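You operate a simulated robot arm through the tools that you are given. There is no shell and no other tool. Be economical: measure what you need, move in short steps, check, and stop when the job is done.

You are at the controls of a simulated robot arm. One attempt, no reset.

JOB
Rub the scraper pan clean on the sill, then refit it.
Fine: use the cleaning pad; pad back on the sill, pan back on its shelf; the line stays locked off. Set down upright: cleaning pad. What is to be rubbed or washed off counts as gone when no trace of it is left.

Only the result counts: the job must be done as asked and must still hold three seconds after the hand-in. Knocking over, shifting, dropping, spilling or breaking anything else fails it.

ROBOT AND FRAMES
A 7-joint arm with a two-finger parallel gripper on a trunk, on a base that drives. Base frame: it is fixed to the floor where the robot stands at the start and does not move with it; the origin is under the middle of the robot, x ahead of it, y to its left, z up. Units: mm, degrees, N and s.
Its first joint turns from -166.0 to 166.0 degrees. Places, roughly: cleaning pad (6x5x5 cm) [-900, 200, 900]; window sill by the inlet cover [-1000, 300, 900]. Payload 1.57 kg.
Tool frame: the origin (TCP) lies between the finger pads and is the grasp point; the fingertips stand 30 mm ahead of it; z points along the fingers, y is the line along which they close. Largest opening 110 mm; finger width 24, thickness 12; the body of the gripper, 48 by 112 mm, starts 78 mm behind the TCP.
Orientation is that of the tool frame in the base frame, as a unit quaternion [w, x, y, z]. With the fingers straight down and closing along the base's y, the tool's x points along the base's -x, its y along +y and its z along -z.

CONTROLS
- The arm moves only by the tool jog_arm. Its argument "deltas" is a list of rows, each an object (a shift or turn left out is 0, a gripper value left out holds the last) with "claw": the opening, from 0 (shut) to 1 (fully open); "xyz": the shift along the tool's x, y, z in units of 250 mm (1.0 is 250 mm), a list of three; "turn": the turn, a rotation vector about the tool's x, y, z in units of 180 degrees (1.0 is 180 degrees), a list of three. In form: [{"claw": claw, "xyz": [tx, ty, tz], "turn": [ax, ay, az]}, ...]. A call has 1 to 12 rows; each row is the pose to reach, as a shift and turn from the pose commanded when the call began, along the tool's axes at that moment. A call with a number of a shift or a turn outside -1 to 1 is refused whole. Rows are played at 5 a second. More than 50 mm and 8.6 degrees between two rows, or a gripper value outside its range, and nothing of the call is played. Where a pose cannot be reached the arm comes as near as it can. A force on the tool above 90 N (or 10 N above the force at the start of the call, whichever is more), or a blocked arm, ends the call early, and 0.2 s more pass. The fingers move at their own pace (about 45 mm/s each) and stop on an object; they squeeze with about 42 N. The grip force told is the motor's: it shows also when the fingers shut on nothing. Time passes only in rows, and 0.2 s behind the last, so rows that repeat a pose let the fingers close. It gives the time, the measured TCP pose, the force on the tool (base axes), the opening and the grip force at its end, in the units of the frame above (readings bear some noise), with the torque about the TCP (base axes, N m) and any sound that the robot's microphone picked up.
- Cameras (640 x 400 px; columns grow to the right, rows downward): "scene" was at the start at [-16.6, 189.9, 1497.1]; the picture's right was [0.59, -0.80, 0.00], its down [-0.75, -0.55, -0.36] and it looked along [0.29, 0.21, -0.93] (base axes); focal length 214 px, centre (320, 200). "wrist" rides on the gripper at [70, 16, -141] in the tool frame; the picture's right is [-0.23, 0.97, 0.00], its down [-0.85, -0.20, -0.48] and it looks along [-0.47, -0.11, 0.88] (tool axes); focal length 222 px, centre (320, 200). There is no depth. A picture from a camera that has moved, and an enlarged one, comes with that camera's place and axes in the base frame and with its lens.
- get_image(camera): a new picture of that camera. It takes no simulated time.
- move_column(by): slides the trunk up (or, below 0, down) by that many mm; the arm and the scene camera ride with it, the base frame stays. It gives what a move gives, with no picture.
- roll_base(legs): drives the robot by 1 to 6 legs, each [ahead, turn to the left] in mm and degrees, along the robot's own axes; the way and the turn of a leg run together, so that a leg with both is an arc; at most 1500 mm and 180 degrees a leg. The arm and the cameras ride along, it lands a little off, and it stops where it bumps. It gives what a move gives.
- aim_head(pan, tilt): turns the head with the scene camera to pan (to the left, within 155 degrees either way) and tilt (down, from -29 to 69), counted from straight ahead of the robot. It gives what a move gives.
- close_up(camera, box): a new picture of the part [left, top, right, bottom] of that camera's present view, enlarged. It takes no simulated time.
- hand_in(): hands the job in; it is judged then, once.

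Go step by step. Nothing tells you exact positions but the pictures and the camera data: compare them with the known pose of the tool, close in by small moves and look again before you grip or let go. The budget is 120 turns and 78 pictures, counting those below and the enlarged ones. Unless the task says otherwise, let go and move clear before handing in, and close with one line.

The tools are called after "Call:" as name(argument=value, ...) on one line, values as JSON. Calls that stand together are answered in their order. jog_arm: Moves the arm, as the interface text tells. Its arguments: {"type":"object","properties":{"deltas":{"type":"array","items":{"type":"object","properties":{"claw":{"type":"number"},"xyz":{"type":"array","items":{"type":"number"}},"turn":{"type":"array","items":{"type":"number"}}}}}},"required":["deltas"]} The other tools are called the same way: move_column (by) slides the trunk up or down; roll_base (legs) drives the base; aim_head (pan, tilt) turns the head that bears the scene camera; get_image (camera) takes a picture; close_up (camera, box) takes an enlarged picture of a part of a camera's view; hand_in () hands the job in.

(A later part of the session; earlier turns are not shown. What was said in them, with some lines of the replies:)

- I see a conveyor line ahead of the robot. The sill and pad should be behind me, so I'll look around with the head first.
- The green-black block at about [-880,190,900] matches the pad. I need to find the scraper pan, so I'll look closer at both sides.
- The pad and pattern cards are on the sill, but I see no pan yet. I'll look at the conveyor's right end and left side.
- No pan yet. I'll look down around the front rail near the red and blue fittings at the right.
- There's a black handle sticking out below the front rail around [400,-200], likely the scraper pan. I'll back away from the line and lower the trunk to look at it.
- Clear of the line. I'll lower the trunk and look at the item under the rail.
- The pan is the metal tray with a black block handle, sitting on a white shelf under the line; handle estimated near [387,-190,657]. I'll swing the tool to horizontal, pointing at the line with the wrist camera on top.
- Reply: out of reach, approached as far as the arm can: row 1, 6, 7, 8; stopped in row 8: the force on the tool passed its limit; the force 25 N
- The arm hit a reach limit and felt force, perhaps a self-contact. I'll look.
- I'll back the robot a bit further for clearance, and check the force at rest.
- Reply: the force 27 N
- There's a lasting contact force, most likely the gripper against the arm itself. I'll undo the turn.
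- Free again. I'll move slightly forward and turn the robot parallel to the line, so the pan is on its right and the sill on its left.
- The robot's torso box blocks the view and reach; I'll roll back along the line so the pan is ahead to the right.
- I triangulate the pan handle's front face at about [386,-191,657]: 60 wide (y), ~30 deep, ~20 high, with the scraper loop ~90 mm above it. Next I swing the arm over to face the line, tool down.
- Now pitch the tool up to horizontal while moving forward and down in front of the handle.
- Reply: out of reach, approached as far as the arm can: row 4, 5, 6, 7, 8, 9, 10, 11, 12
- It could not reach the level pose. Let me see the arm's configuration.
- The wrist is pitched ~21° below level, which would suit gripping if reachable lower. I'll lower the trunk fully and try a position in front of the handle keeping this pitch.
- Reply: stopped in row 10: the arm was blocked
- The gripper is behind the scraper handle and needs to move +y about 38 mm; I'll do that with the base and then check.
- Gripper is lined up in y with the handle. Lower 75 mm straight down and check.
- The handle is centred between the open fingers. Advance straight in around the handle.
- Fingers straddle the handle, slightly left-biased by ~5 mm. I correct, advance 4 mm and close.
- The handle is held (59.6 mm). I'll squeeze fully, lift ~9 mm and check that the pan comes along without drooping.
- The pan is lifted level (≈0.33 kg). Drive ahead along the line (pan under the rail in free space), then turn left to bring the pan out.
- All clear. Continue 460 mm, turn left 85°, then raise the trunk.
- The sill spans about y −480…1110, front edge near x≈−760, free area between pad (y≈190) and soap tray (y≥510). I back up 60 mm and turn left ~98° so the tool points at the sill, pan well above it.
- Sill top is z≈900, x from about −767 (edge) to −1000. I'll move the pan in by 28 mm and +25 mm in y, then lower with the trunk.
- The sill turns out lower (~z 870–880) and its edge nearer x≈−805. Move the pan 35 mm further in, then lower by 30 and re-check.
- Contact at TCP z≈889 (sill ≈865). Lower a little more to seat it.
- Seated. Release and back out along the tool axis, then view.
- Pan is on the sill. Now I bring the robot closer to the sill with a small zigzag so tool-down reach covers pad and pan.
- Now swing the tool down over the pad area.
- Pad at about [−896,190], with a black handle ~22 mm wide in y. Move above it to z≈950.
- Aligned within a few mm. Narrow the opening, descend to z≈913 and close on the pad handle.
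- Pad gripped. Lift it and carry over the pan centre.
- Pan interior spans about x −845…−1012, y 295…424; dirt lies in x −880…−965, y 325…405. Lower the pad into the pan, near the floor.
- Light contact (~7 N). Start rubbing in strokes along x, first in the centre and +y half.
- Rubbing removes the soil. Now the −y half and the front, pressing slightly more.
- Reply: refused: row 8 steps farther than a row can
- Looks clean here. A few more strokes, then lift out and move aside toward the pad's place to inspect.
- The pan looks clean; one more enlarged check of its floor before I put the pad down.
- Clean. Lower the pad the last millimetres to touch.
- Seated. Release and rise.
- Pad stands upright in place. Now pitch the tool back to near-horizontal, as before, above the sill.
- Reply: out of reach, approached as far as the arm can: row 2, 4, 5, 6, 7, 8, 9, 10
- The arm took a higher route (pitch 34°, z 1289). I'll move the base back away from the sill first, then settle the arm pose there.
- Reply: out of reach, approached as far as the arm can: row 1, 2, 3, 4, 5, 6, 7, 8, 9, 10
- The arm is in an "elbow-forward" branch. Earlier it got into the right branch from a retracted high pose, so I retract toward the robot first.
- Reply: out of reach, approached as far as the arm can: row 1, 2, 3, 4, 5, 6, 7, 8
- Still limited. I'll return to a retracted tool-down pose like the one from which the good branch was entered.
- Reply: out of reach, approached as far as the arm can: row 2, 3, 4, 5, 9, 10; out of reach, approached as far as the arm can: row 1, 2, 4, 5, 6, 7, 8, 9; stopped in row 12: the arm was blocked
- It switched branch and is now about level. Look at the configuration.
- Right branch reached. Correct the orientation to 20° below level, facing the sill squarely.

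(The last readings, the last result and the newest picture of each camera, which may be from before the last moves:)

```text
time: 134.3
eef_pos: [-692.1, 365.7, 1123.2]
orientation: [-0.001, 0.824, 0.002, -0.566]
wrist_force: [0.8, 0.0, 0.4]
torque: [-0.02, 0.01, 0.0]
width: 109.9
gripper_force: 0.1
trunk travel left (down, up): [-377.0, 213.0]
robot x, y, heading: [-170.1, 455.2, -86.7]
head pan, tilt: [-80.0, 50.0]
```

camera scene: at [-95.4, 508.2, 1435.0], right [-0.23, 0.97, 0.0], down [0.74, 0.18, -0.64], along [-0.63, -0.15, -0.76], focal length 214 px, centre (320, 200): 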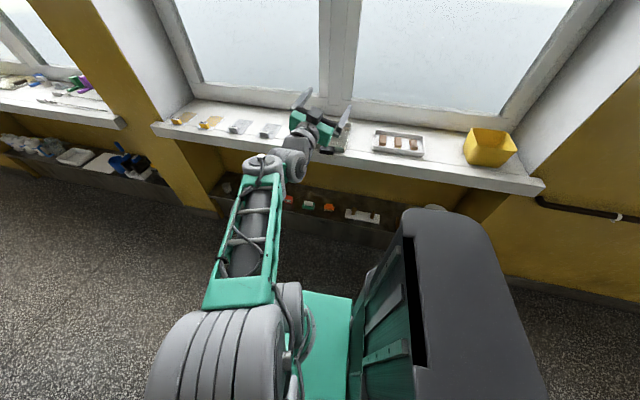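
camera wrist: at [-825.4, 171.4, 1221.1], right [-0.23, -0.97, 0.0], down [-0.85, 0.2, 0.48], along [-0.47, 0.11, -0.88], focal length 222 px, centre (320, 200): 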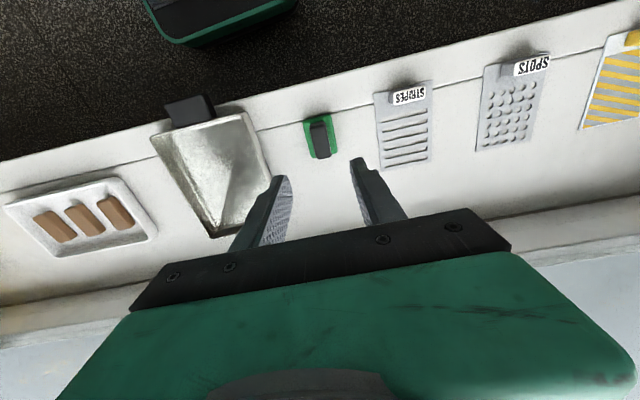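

Pose regained. Lower the trunk by 192 mm to face the handle as in the withdrawal, and check.

Call:
move_column(by=-192)

Call:
close_up(camera="wrist", box=[180, 60, 436, 220])

```text
time: 136.4
eef_pos: [-693.2, 364.9, 932.4]
orientation: [-0.002, 0.824, 0.0, -0.567]
wrist_force: [0.1, 0.3, 0.6]
torque: [-0.01, 0.0, -0.03]
width: 109.9
gripper_force: 0.0
trunk travel left (down, up): [-185.0, 405.0]
robot x, y, heading: [-174.5, 454.9, -86.3]
head pan, tilt: [-80.0, 50.0]
```

```text
2.50 times, centred on (308, 140) of wrist
camera zoom: at [-535.7, 349.4, 916.4], right [-0.08, -0.97, 0.21], down [0.14, 0.2, 0.97], along [-0.99, 0.11, 0.12], focal length 555 px, centre (350, 350)
```

zoom: 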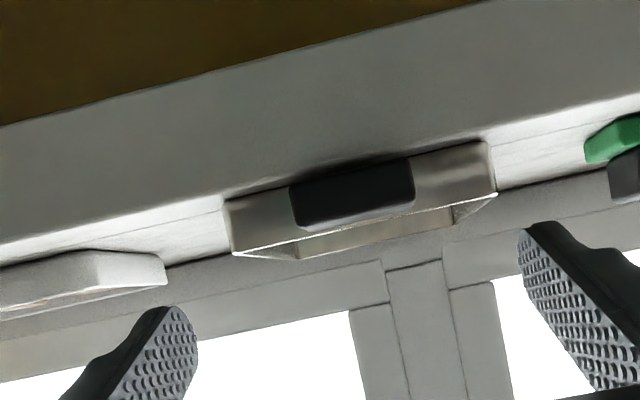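

Handle is where I left it (y≈363). Advance onto it and close.

Call:
jog_arm(deltas=[{"claw": 1, "xyz": [0, 0.004, 0.12]}, {"claw": 1, "xyz": [0.001, 0.008, 0.24]}, {"claw": 1, "xyz": [0.002, 0.01, 0.36]}, {"claw": 1, "xyz": [0.003, 0.01, 0.44]}, {"claw": 1, "xyz": [0.003, 0.01, 0.486]}, {"claw": 0.3, "xyz": [0.003, 0.01, 0.486]}, {"claw": 0.3, "xyz": [0.003, 0.01, 0.486]}, {"claw": 0, "xyz": [0.003, 0.01, 0.486]}, {"claw": 0, "xyz": [0.003, 0.01, 0.486]}, {"claw": 0, "xyz": [0.003, 0.01, 0.486]}])

Call:
close_up(camera="wrist", box=[200, 60, 440, 210])

```text
time: 138.6
eef_pos: [-806.7, 363.2, 887.4]
orientation: [-0.001, 0.824, 0.0, -0.567]
wrist_force: [-0.9, -0.3, 0.5]
torque: [-0.13, 0.18, 0.05]
width: 59.9
gripper_force: 31.7
trunk travel left (down, up): [-185.0, 405.0]
robot x, y, heading: [-172.2, 452.7, -86.7]
head pan, tilt: [-80.0, 50.0]
```

```text
2.67 times, centred on (320, 135) of wrist
camera zoom: at [-648.7, 346.6, 872.1], right [-0.08, -0.97, 0.21], down [0.14, 0.2, 0.97], along [-0.99, 0.11, 0.12], focal length 592 px, centre (320, 373)
```

zoom: 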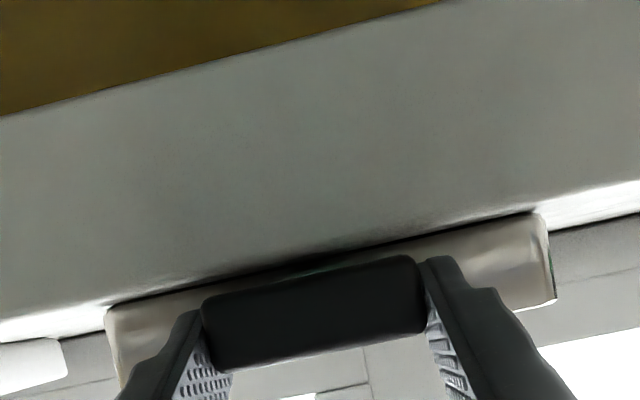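

Held. Squeeze, raise by trunk 190 mm, then retract the arm 58 mm.

Call:
move_column(by=190)

Call:
jog_arm(deltas=[{"claw": 0, "xyz": [0.02, 0, -0.054]}, {"claw": 0, "xyz": [0.041, 0, -0.108]}, {"claw": 0, "xyz": [0.061, 0, -0.163]}, {"claw": 0, "xyz": [0.082, 0, -0.217]}, {"claw": 0, "xyz": [0.082, 0, -0.217]}])

Call:
get_image(camera="scene")

```text
time: 140.7
eef_pos: [-805.6, 362.7, 1077.6]
orientation: [0.0, 0.824, 0.002, -0.567]
wrist_force: [0.4, -0.5, -2.9]
torque: [0.02, -0.34, 0.02]
width: 59.3
gripper_force: 42.7
trunk travel left (down, up): [-375.0, 215.0]
robot x, y, heading: [-173.5, 457.1, -86.7]
head pan, tilt: [-80.0, 50.0]
```

```text
time: 141.9
eef_pos: [-749.2, 361.9, 1077.9]
orientation: [-0.001, 0.824, 0.001, -0.567]
wrist_force: [0.6, -0.4, -2.8]
torque: [0.02, -0.32, -0.02]
width: 59.5
gripper_force: 41.6
trunk travel left (down, up): [-375.0, 215.0]
robot x, y, heading: [-174.4, 458.0, -86.4]
head pan, tilt: [-80.0, 50.0]
```

```text
13 pictures are left
camera scene: at [-98.0, 508.4, 1433.0], right [-0.23, 0.97, 0.0], down [0.74, 0.18, -0.64], along [-0.62, -0.15, -0.77], focal length 214 px, centre (320, 200)
```

scene: 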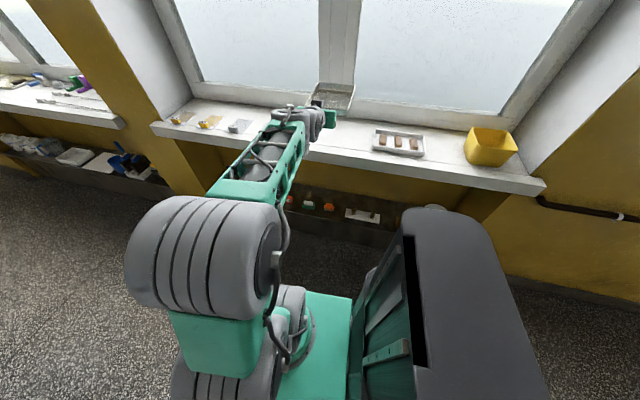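

Retrace: turn right 98° at height, drive 30 mm ahead, then lower the trunk.

Call:
roll_base(legs=[[0, -98], [30, 0]])

Call:
move_column(by=-374)

Call:
jog_arm(deltas=[{"claw": 0, "xyz": [0.055, 0, 0.021]}, {"claw": 0, "xyz": [0.1, 0, 0.038]}, {"claw": 0, "xyz": [0.1, 0, 0.038]}])

```text
time: 146.9
eef_pos: [-205.7, 1042.7, 1077.4]
orientation: [0.431, -0.537, 0.625, 0.368]
wrist_force: [0.3, -0.2, -2.2]
torque: [-0.3, 0.07, -0.03]
width: 59.4
gripper_force: 42.0
trunk travel left (down, up): [-375.0, 215.0]
robot x, y, heading: [-203.5, 456.7, 174.6]
head pan, tilt: [-80.0, 50.0]
```

```text
time: 150.5
eef_pos: [-205.0, 1041.7, 702.9]
orientation: [0.431, -0.537, 0.626, 0.367]
wrist_force: [0.1, -0.1, -3.4]
torque: [-0.31, 0.05, 0.01]
width: 59.5
gripper_force: 42.8
trunk travel left (down, up): [-1.0, 589.0]
robot x, y, heading: [-197.1, 457.5, 174.9]
head pan, tilt: [-80.0, 50.0]
```

```text
time: 151.3
eef_pos: [-205.8, 1040.5, 676.9]
orientation: [0.431, -0.537, 0.624, 0.368]
wrist_force: [-0.6, 0.7, -3.1]
torque: [-0.28, 0.03, -0.01]
width: 59.5
gripper_force: 42.0
trunk travel left (down, up): [-1.0, 589.0]
robot x, y, heading: [-201.3, 457.6, 174.7]
head pan, tilt: [-80.0, 50.0]
```

Turn right 83.2° to bring the pan back under the rail (still y≈530, away from the shelf), then check pose.

Call:
roll_base(legs=[[0, -83.2]])

```text
time: 155.3
eef_pos: [378.5, 526.1, 676.7]
orientation: [0.567, 0.016, 0.824, -0.013]
wrist_force: [-0.5, 0.3, -3.4]
torque: [0.01, 0.34, -0.04]
width: 59.5
gripper_force: 42.3
trunk travel left (down, up): [-1.0, 589.0]
robot x, y, heading: [-202.8, 455.7, 91.2]
head pan, tilt: [-80.0, 50.0]
```

Call:
roll_base(legs=[[-520, 0]])

Call:
aim_head(pan=-68, tilt=35)

Call:
get_image(camera="scene")

```text
time: 158.3
eef_pos: [386.5, -0.2, 677.2]
orientation: [0.566, 0.019, 0.824, -0.015]
wrist_force: [-0.3, 0.7, -2.7]
torque: [0.0, 0.35, -0.01]
width: 59.6
gripper_force: 41.7
trunk travel left (down, up): [-1.0, 589.0]
robot x, y, heading: [-188.3, -67.1, 90.7]
head pan, tilt: [-80.0, 50.0]
```

```text
time: 159.1
eef_pos: [385.3, -1.6, 676.6]
orientation: [0.566, 0.019, 0.824, -0.014]
wrist_force: [0.8, 0.1, -3.3]
torque: [0.01, 0.31, -0.01]
width: 59.2
gripper_force: 42.2
trunk travel left (down, up): [-1.0, 589.0]
robot x, y, heading: [-193.3, -64.2, 90.8]
head pan, tilt: [-68.0, 35.0]
```

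```text
12 pictures are left
camera scene: at [-267.4, -92.4, 1080.7], right [0.39, -0.92, 0.0], down [-0.53, -0.22, -0.82], along [0.75, 0.32, -0.57], focal length 214 px, centre (320, 200)
```

scene: 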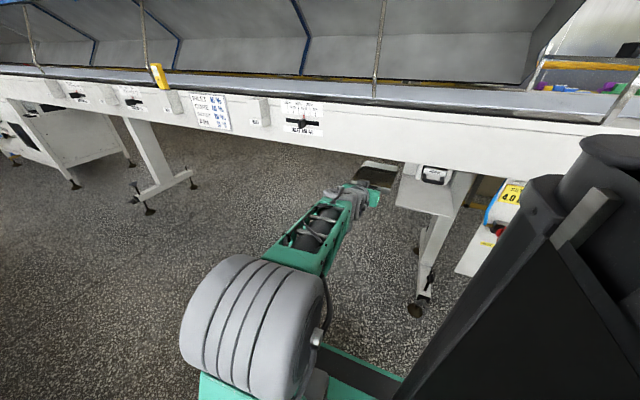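

Pan is just beside the shelf, 13 mm above shelf level. Continue back 196 mm.

Call:
roll_base(legs=[[-196, 0]])

Call:
close_up(camera="scene", box=[300, 120, 428, 200])

Call:
close_up(camera="wrist", box=[200, 90, 424, 230])

```text
time: 160.7
eef_pos: [389.5, -197.3, 676.8]
orientation: [0.566, 0.018, 0.824, -0.014]
wrist_force: [-0.7, -1.1, -3.3]
torque: [0.01, 0.36, 0.0]
width: 59.5
gripper_force: 41.8
trunk travel left (down, up): [-1.0, 589.0]
robot x, y, heading: [-187.9, -264.9, 91.1]
head pan, tilt: [-68.0, 35.0]
```

```text
5.00 times, centred on (364, 160) of scene
camera zoom: at [-264.7, -288.7, 1080.7], right [0.39, -0.92, 0.0], down [-0.53, -0.22, -0.82], along [0.76, 0.32, -0.57], focal length 1072 px, centre (100, 400)
```

zoom: 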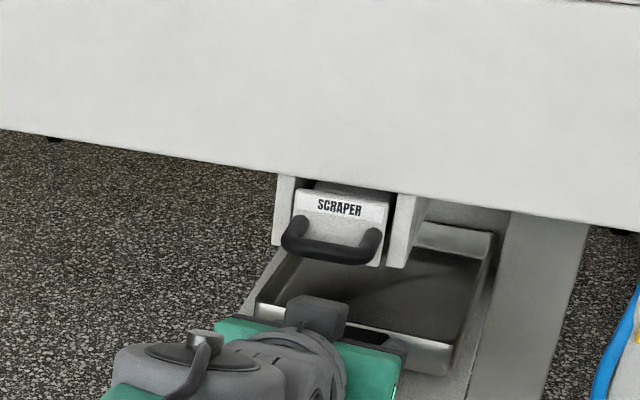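

```text
2.86 times, centred on (312, 160) of wrist
camera zoom: at [233.5, -173.5, 661.2], right [0.13, 0.97, 0.21], down [-0.15, -0.19, 0.97], along [0.98, -0.15, 0.12], focal length 635 px, centre (343, 314)
```

zoom: 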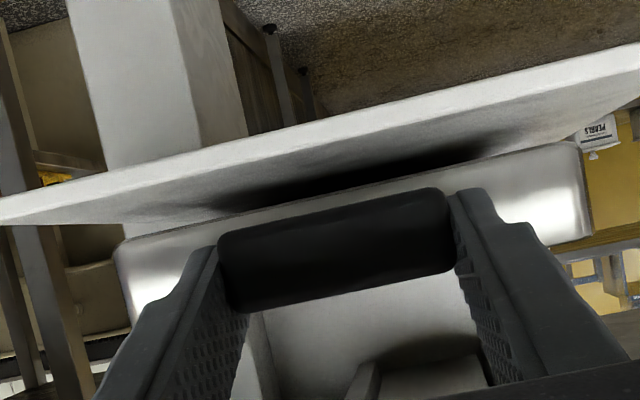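

Position matches within ~8 mm in x. Correct and lower to just above the shelf.

Call:
jog_arm(deltas=[{"claw": 0, "xyz": [0.0115, -0.001, -0.03]}, {"claw": 0, "xyz": [0.032, -0.001, -0.022]}, {"claw": 0, "xyz": [0.052, -0.001, -0.0145]}, {"claw": 0, "xyz": [0.052, -0.001, -0.0145]}])

Call:
jog_arm(deltas=[{"claw": 0, "xyz": [0.0075, 0, 0.0028]}, {"claw": 0, "xyz": [0.0075, 0, 0.0028]}])

```text
time: 161.7
eef_pos: [381.5, -198.1, 669.8]
orientation: [0.569, 0.018, 0.822, -0.013]
wrist_force: [0.1, -0.1, 3.8]
torque: [0.41, -1.21, -0.01]
width: 59.4
gripper_force: 42.0
trunk travel left (down, up): [-1.0, 589.0]
robot x, y, heading: [-190.2, -264.7, 91.1]
head pan, tilt: [-68.0, 35.0]
```

```text
time: 162.3
eef_pos: [380.3, -197.0, 668.3]
orientation: [0.569, 0.019, 0.822, -0.014]
wrist_force: [3.0, 0.0, 15.7]
torque: [0.06, -0.42, 0.01]
width: 59.5
gripper_force: 41.8
trunk travel left (down, up): [-1.0, 589.0]
robot x, y, heading: [-193.9, -260.8, 90.8]
head pan, tilt: [-68.0, 35.0]
```

Contact came ~5 mm early with torque indicating the far end touching first. I check the view before pressing on.

Call:
close_up(camera="wrist", box=[200, 90, 424, 230])

Call:
close_up(camera="scene", box=[330, 150, 410, 200])

```text
2.86 times, centred on (312, 160) of wrist
camera zoom: at [225.6, -173.7, 651.1], right [0.12, 0.97, 0.21], down [-0.16, -0.19, 0.97], along [0.98, -0.15, 0.13], focal length 635 px, centre (343, 314)
```

zoom: 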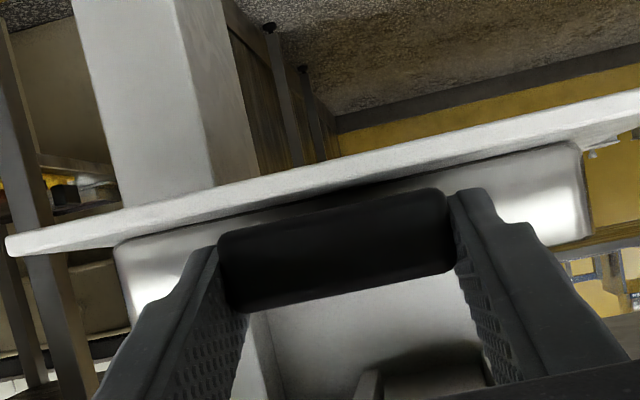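

```text
8.00 times, centred on (370, 175) of scene
camera zoom: at [-265.7, -288.8, 1080.9], right [0.39, -0.92, 0.0], down [-0.53, -0.22, -0.82], along [0.76, 0.32, -0.57], focal length 1716 px, centre (-80, 400)
```

zoom: 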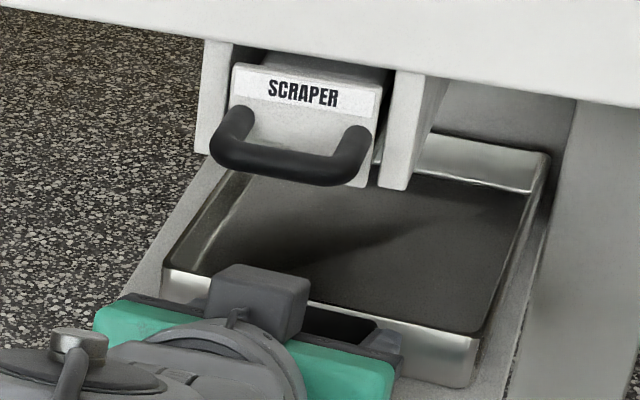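

Pan is in place with its front a few mm up (slight nose-down in the grip). Pitch up ~1.2° while lowering 3.5 mm to seat the front.

Call:
jog_arm(deltas=[{"claw": 0, "xyz": [0.0065, 0, 0.0025], "turn": [0, -0.0035, 0]}, {"claw": 0, "xyz": [0.013, 0, 0.005], "turn": [0, -0.0068, 0]}, {"claw": 0, "xyz": [0.013, 0, 0.005], "turn": [0, -0.0068, 0]}])

```text
time: 163.1
eef_pos: [381.2, -197.9, 666.5]
orientation: [0.579, 0.019, 0.815, -0.015]
wrist_force: [-3.8, -0.9, 27.7]
torque: [-0.13, -0.71, 0.19]
width: 59.7
gripper_force: 42.0
trunk travel left (down, up): [-1.0, 589.0]
robot x, y, heading: [-192.6, -260.2, 90.8]
head pan, tilt: [-68.0, 35.0]
```

Seated firmly. Release and back out along the tool axis.

Call:
jog_arm(deltas=[{"claw": 0.6}, {"claw": 1}, {"claw": 1}, {"claw": 1}, {"claw": 1, "xyz": [0, 0, -0.1]}, {"claw": 1, "xyz": [0, 0, -0.2]}, {"claw": 1, "xyz": [0.02, 0, -0.32]}, {"claw": 1, "xyz": [0.03, 0, -0.42]}])

Call:
close_up(camera="scene", box=[300, 130, 428, 210])

Call:
close_up(camera="wrist", box=[200, 90, 424, 230])

```text
time: 164.9
eef_pos: [280.2, -191.3, 687.3]
orientation: [0.574, 0.018, 0.819, -0.014]
wrist_force: [0.5, -0.5, -0.2]
torque: [0.02, -0.01, 0.0]
width: 110.3
gripper_force: 0.2
trunk travel left (down, up): [-1.0, 589.0]
robot x, y, heading: [-192.4, -263.1, 90.6]
head pan, tilt: [-68.0, 35.0]
```

```text
5.00 times, centred on (364, 170) of scene
camera zoom: at [-264.8, -288.6, 1080.7], right [0.39, -0.92, 0.0], down [-0.53, -0.22, -0.82], along [0.76, 0.32, -0.57], focal length 1072 px, centre (100, 350)
```

zoom: 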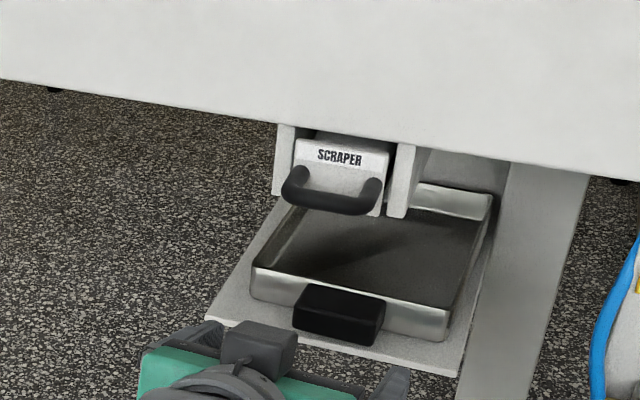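

```text
2.86 times, centred on (312, 160) of wrist
camera zoom: at [124.8, -168.6, 668.9], right [0.12, 0.97, 0.21], down [-0.17, -0.19, 0.97], along [0.98, -0.15, 0.14], focal length 635 px, centre (343, 314)
```

zoom: 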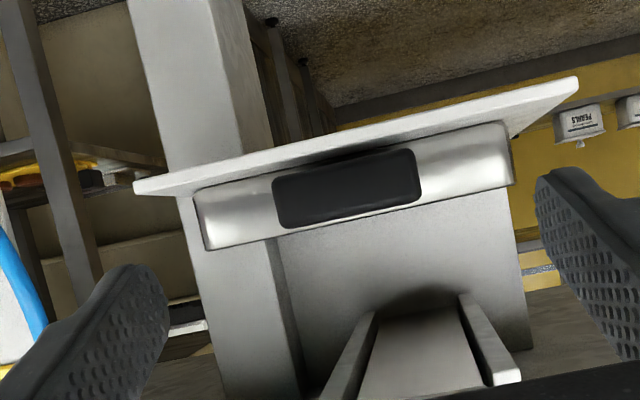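

The clean pan sits flat and centred on its shelf, the pad stands upright on the sill, the gripper is clear and the lock was never touched. Handing in.

Call:
hand_in()

```text
The job is handed in.
```

The scraper pan is rubbed clean with no soil left that I could see, and it is back flat on its shelf. The cleaning pad stands upright where it was on the sill, and I left the line's lock-off alone.
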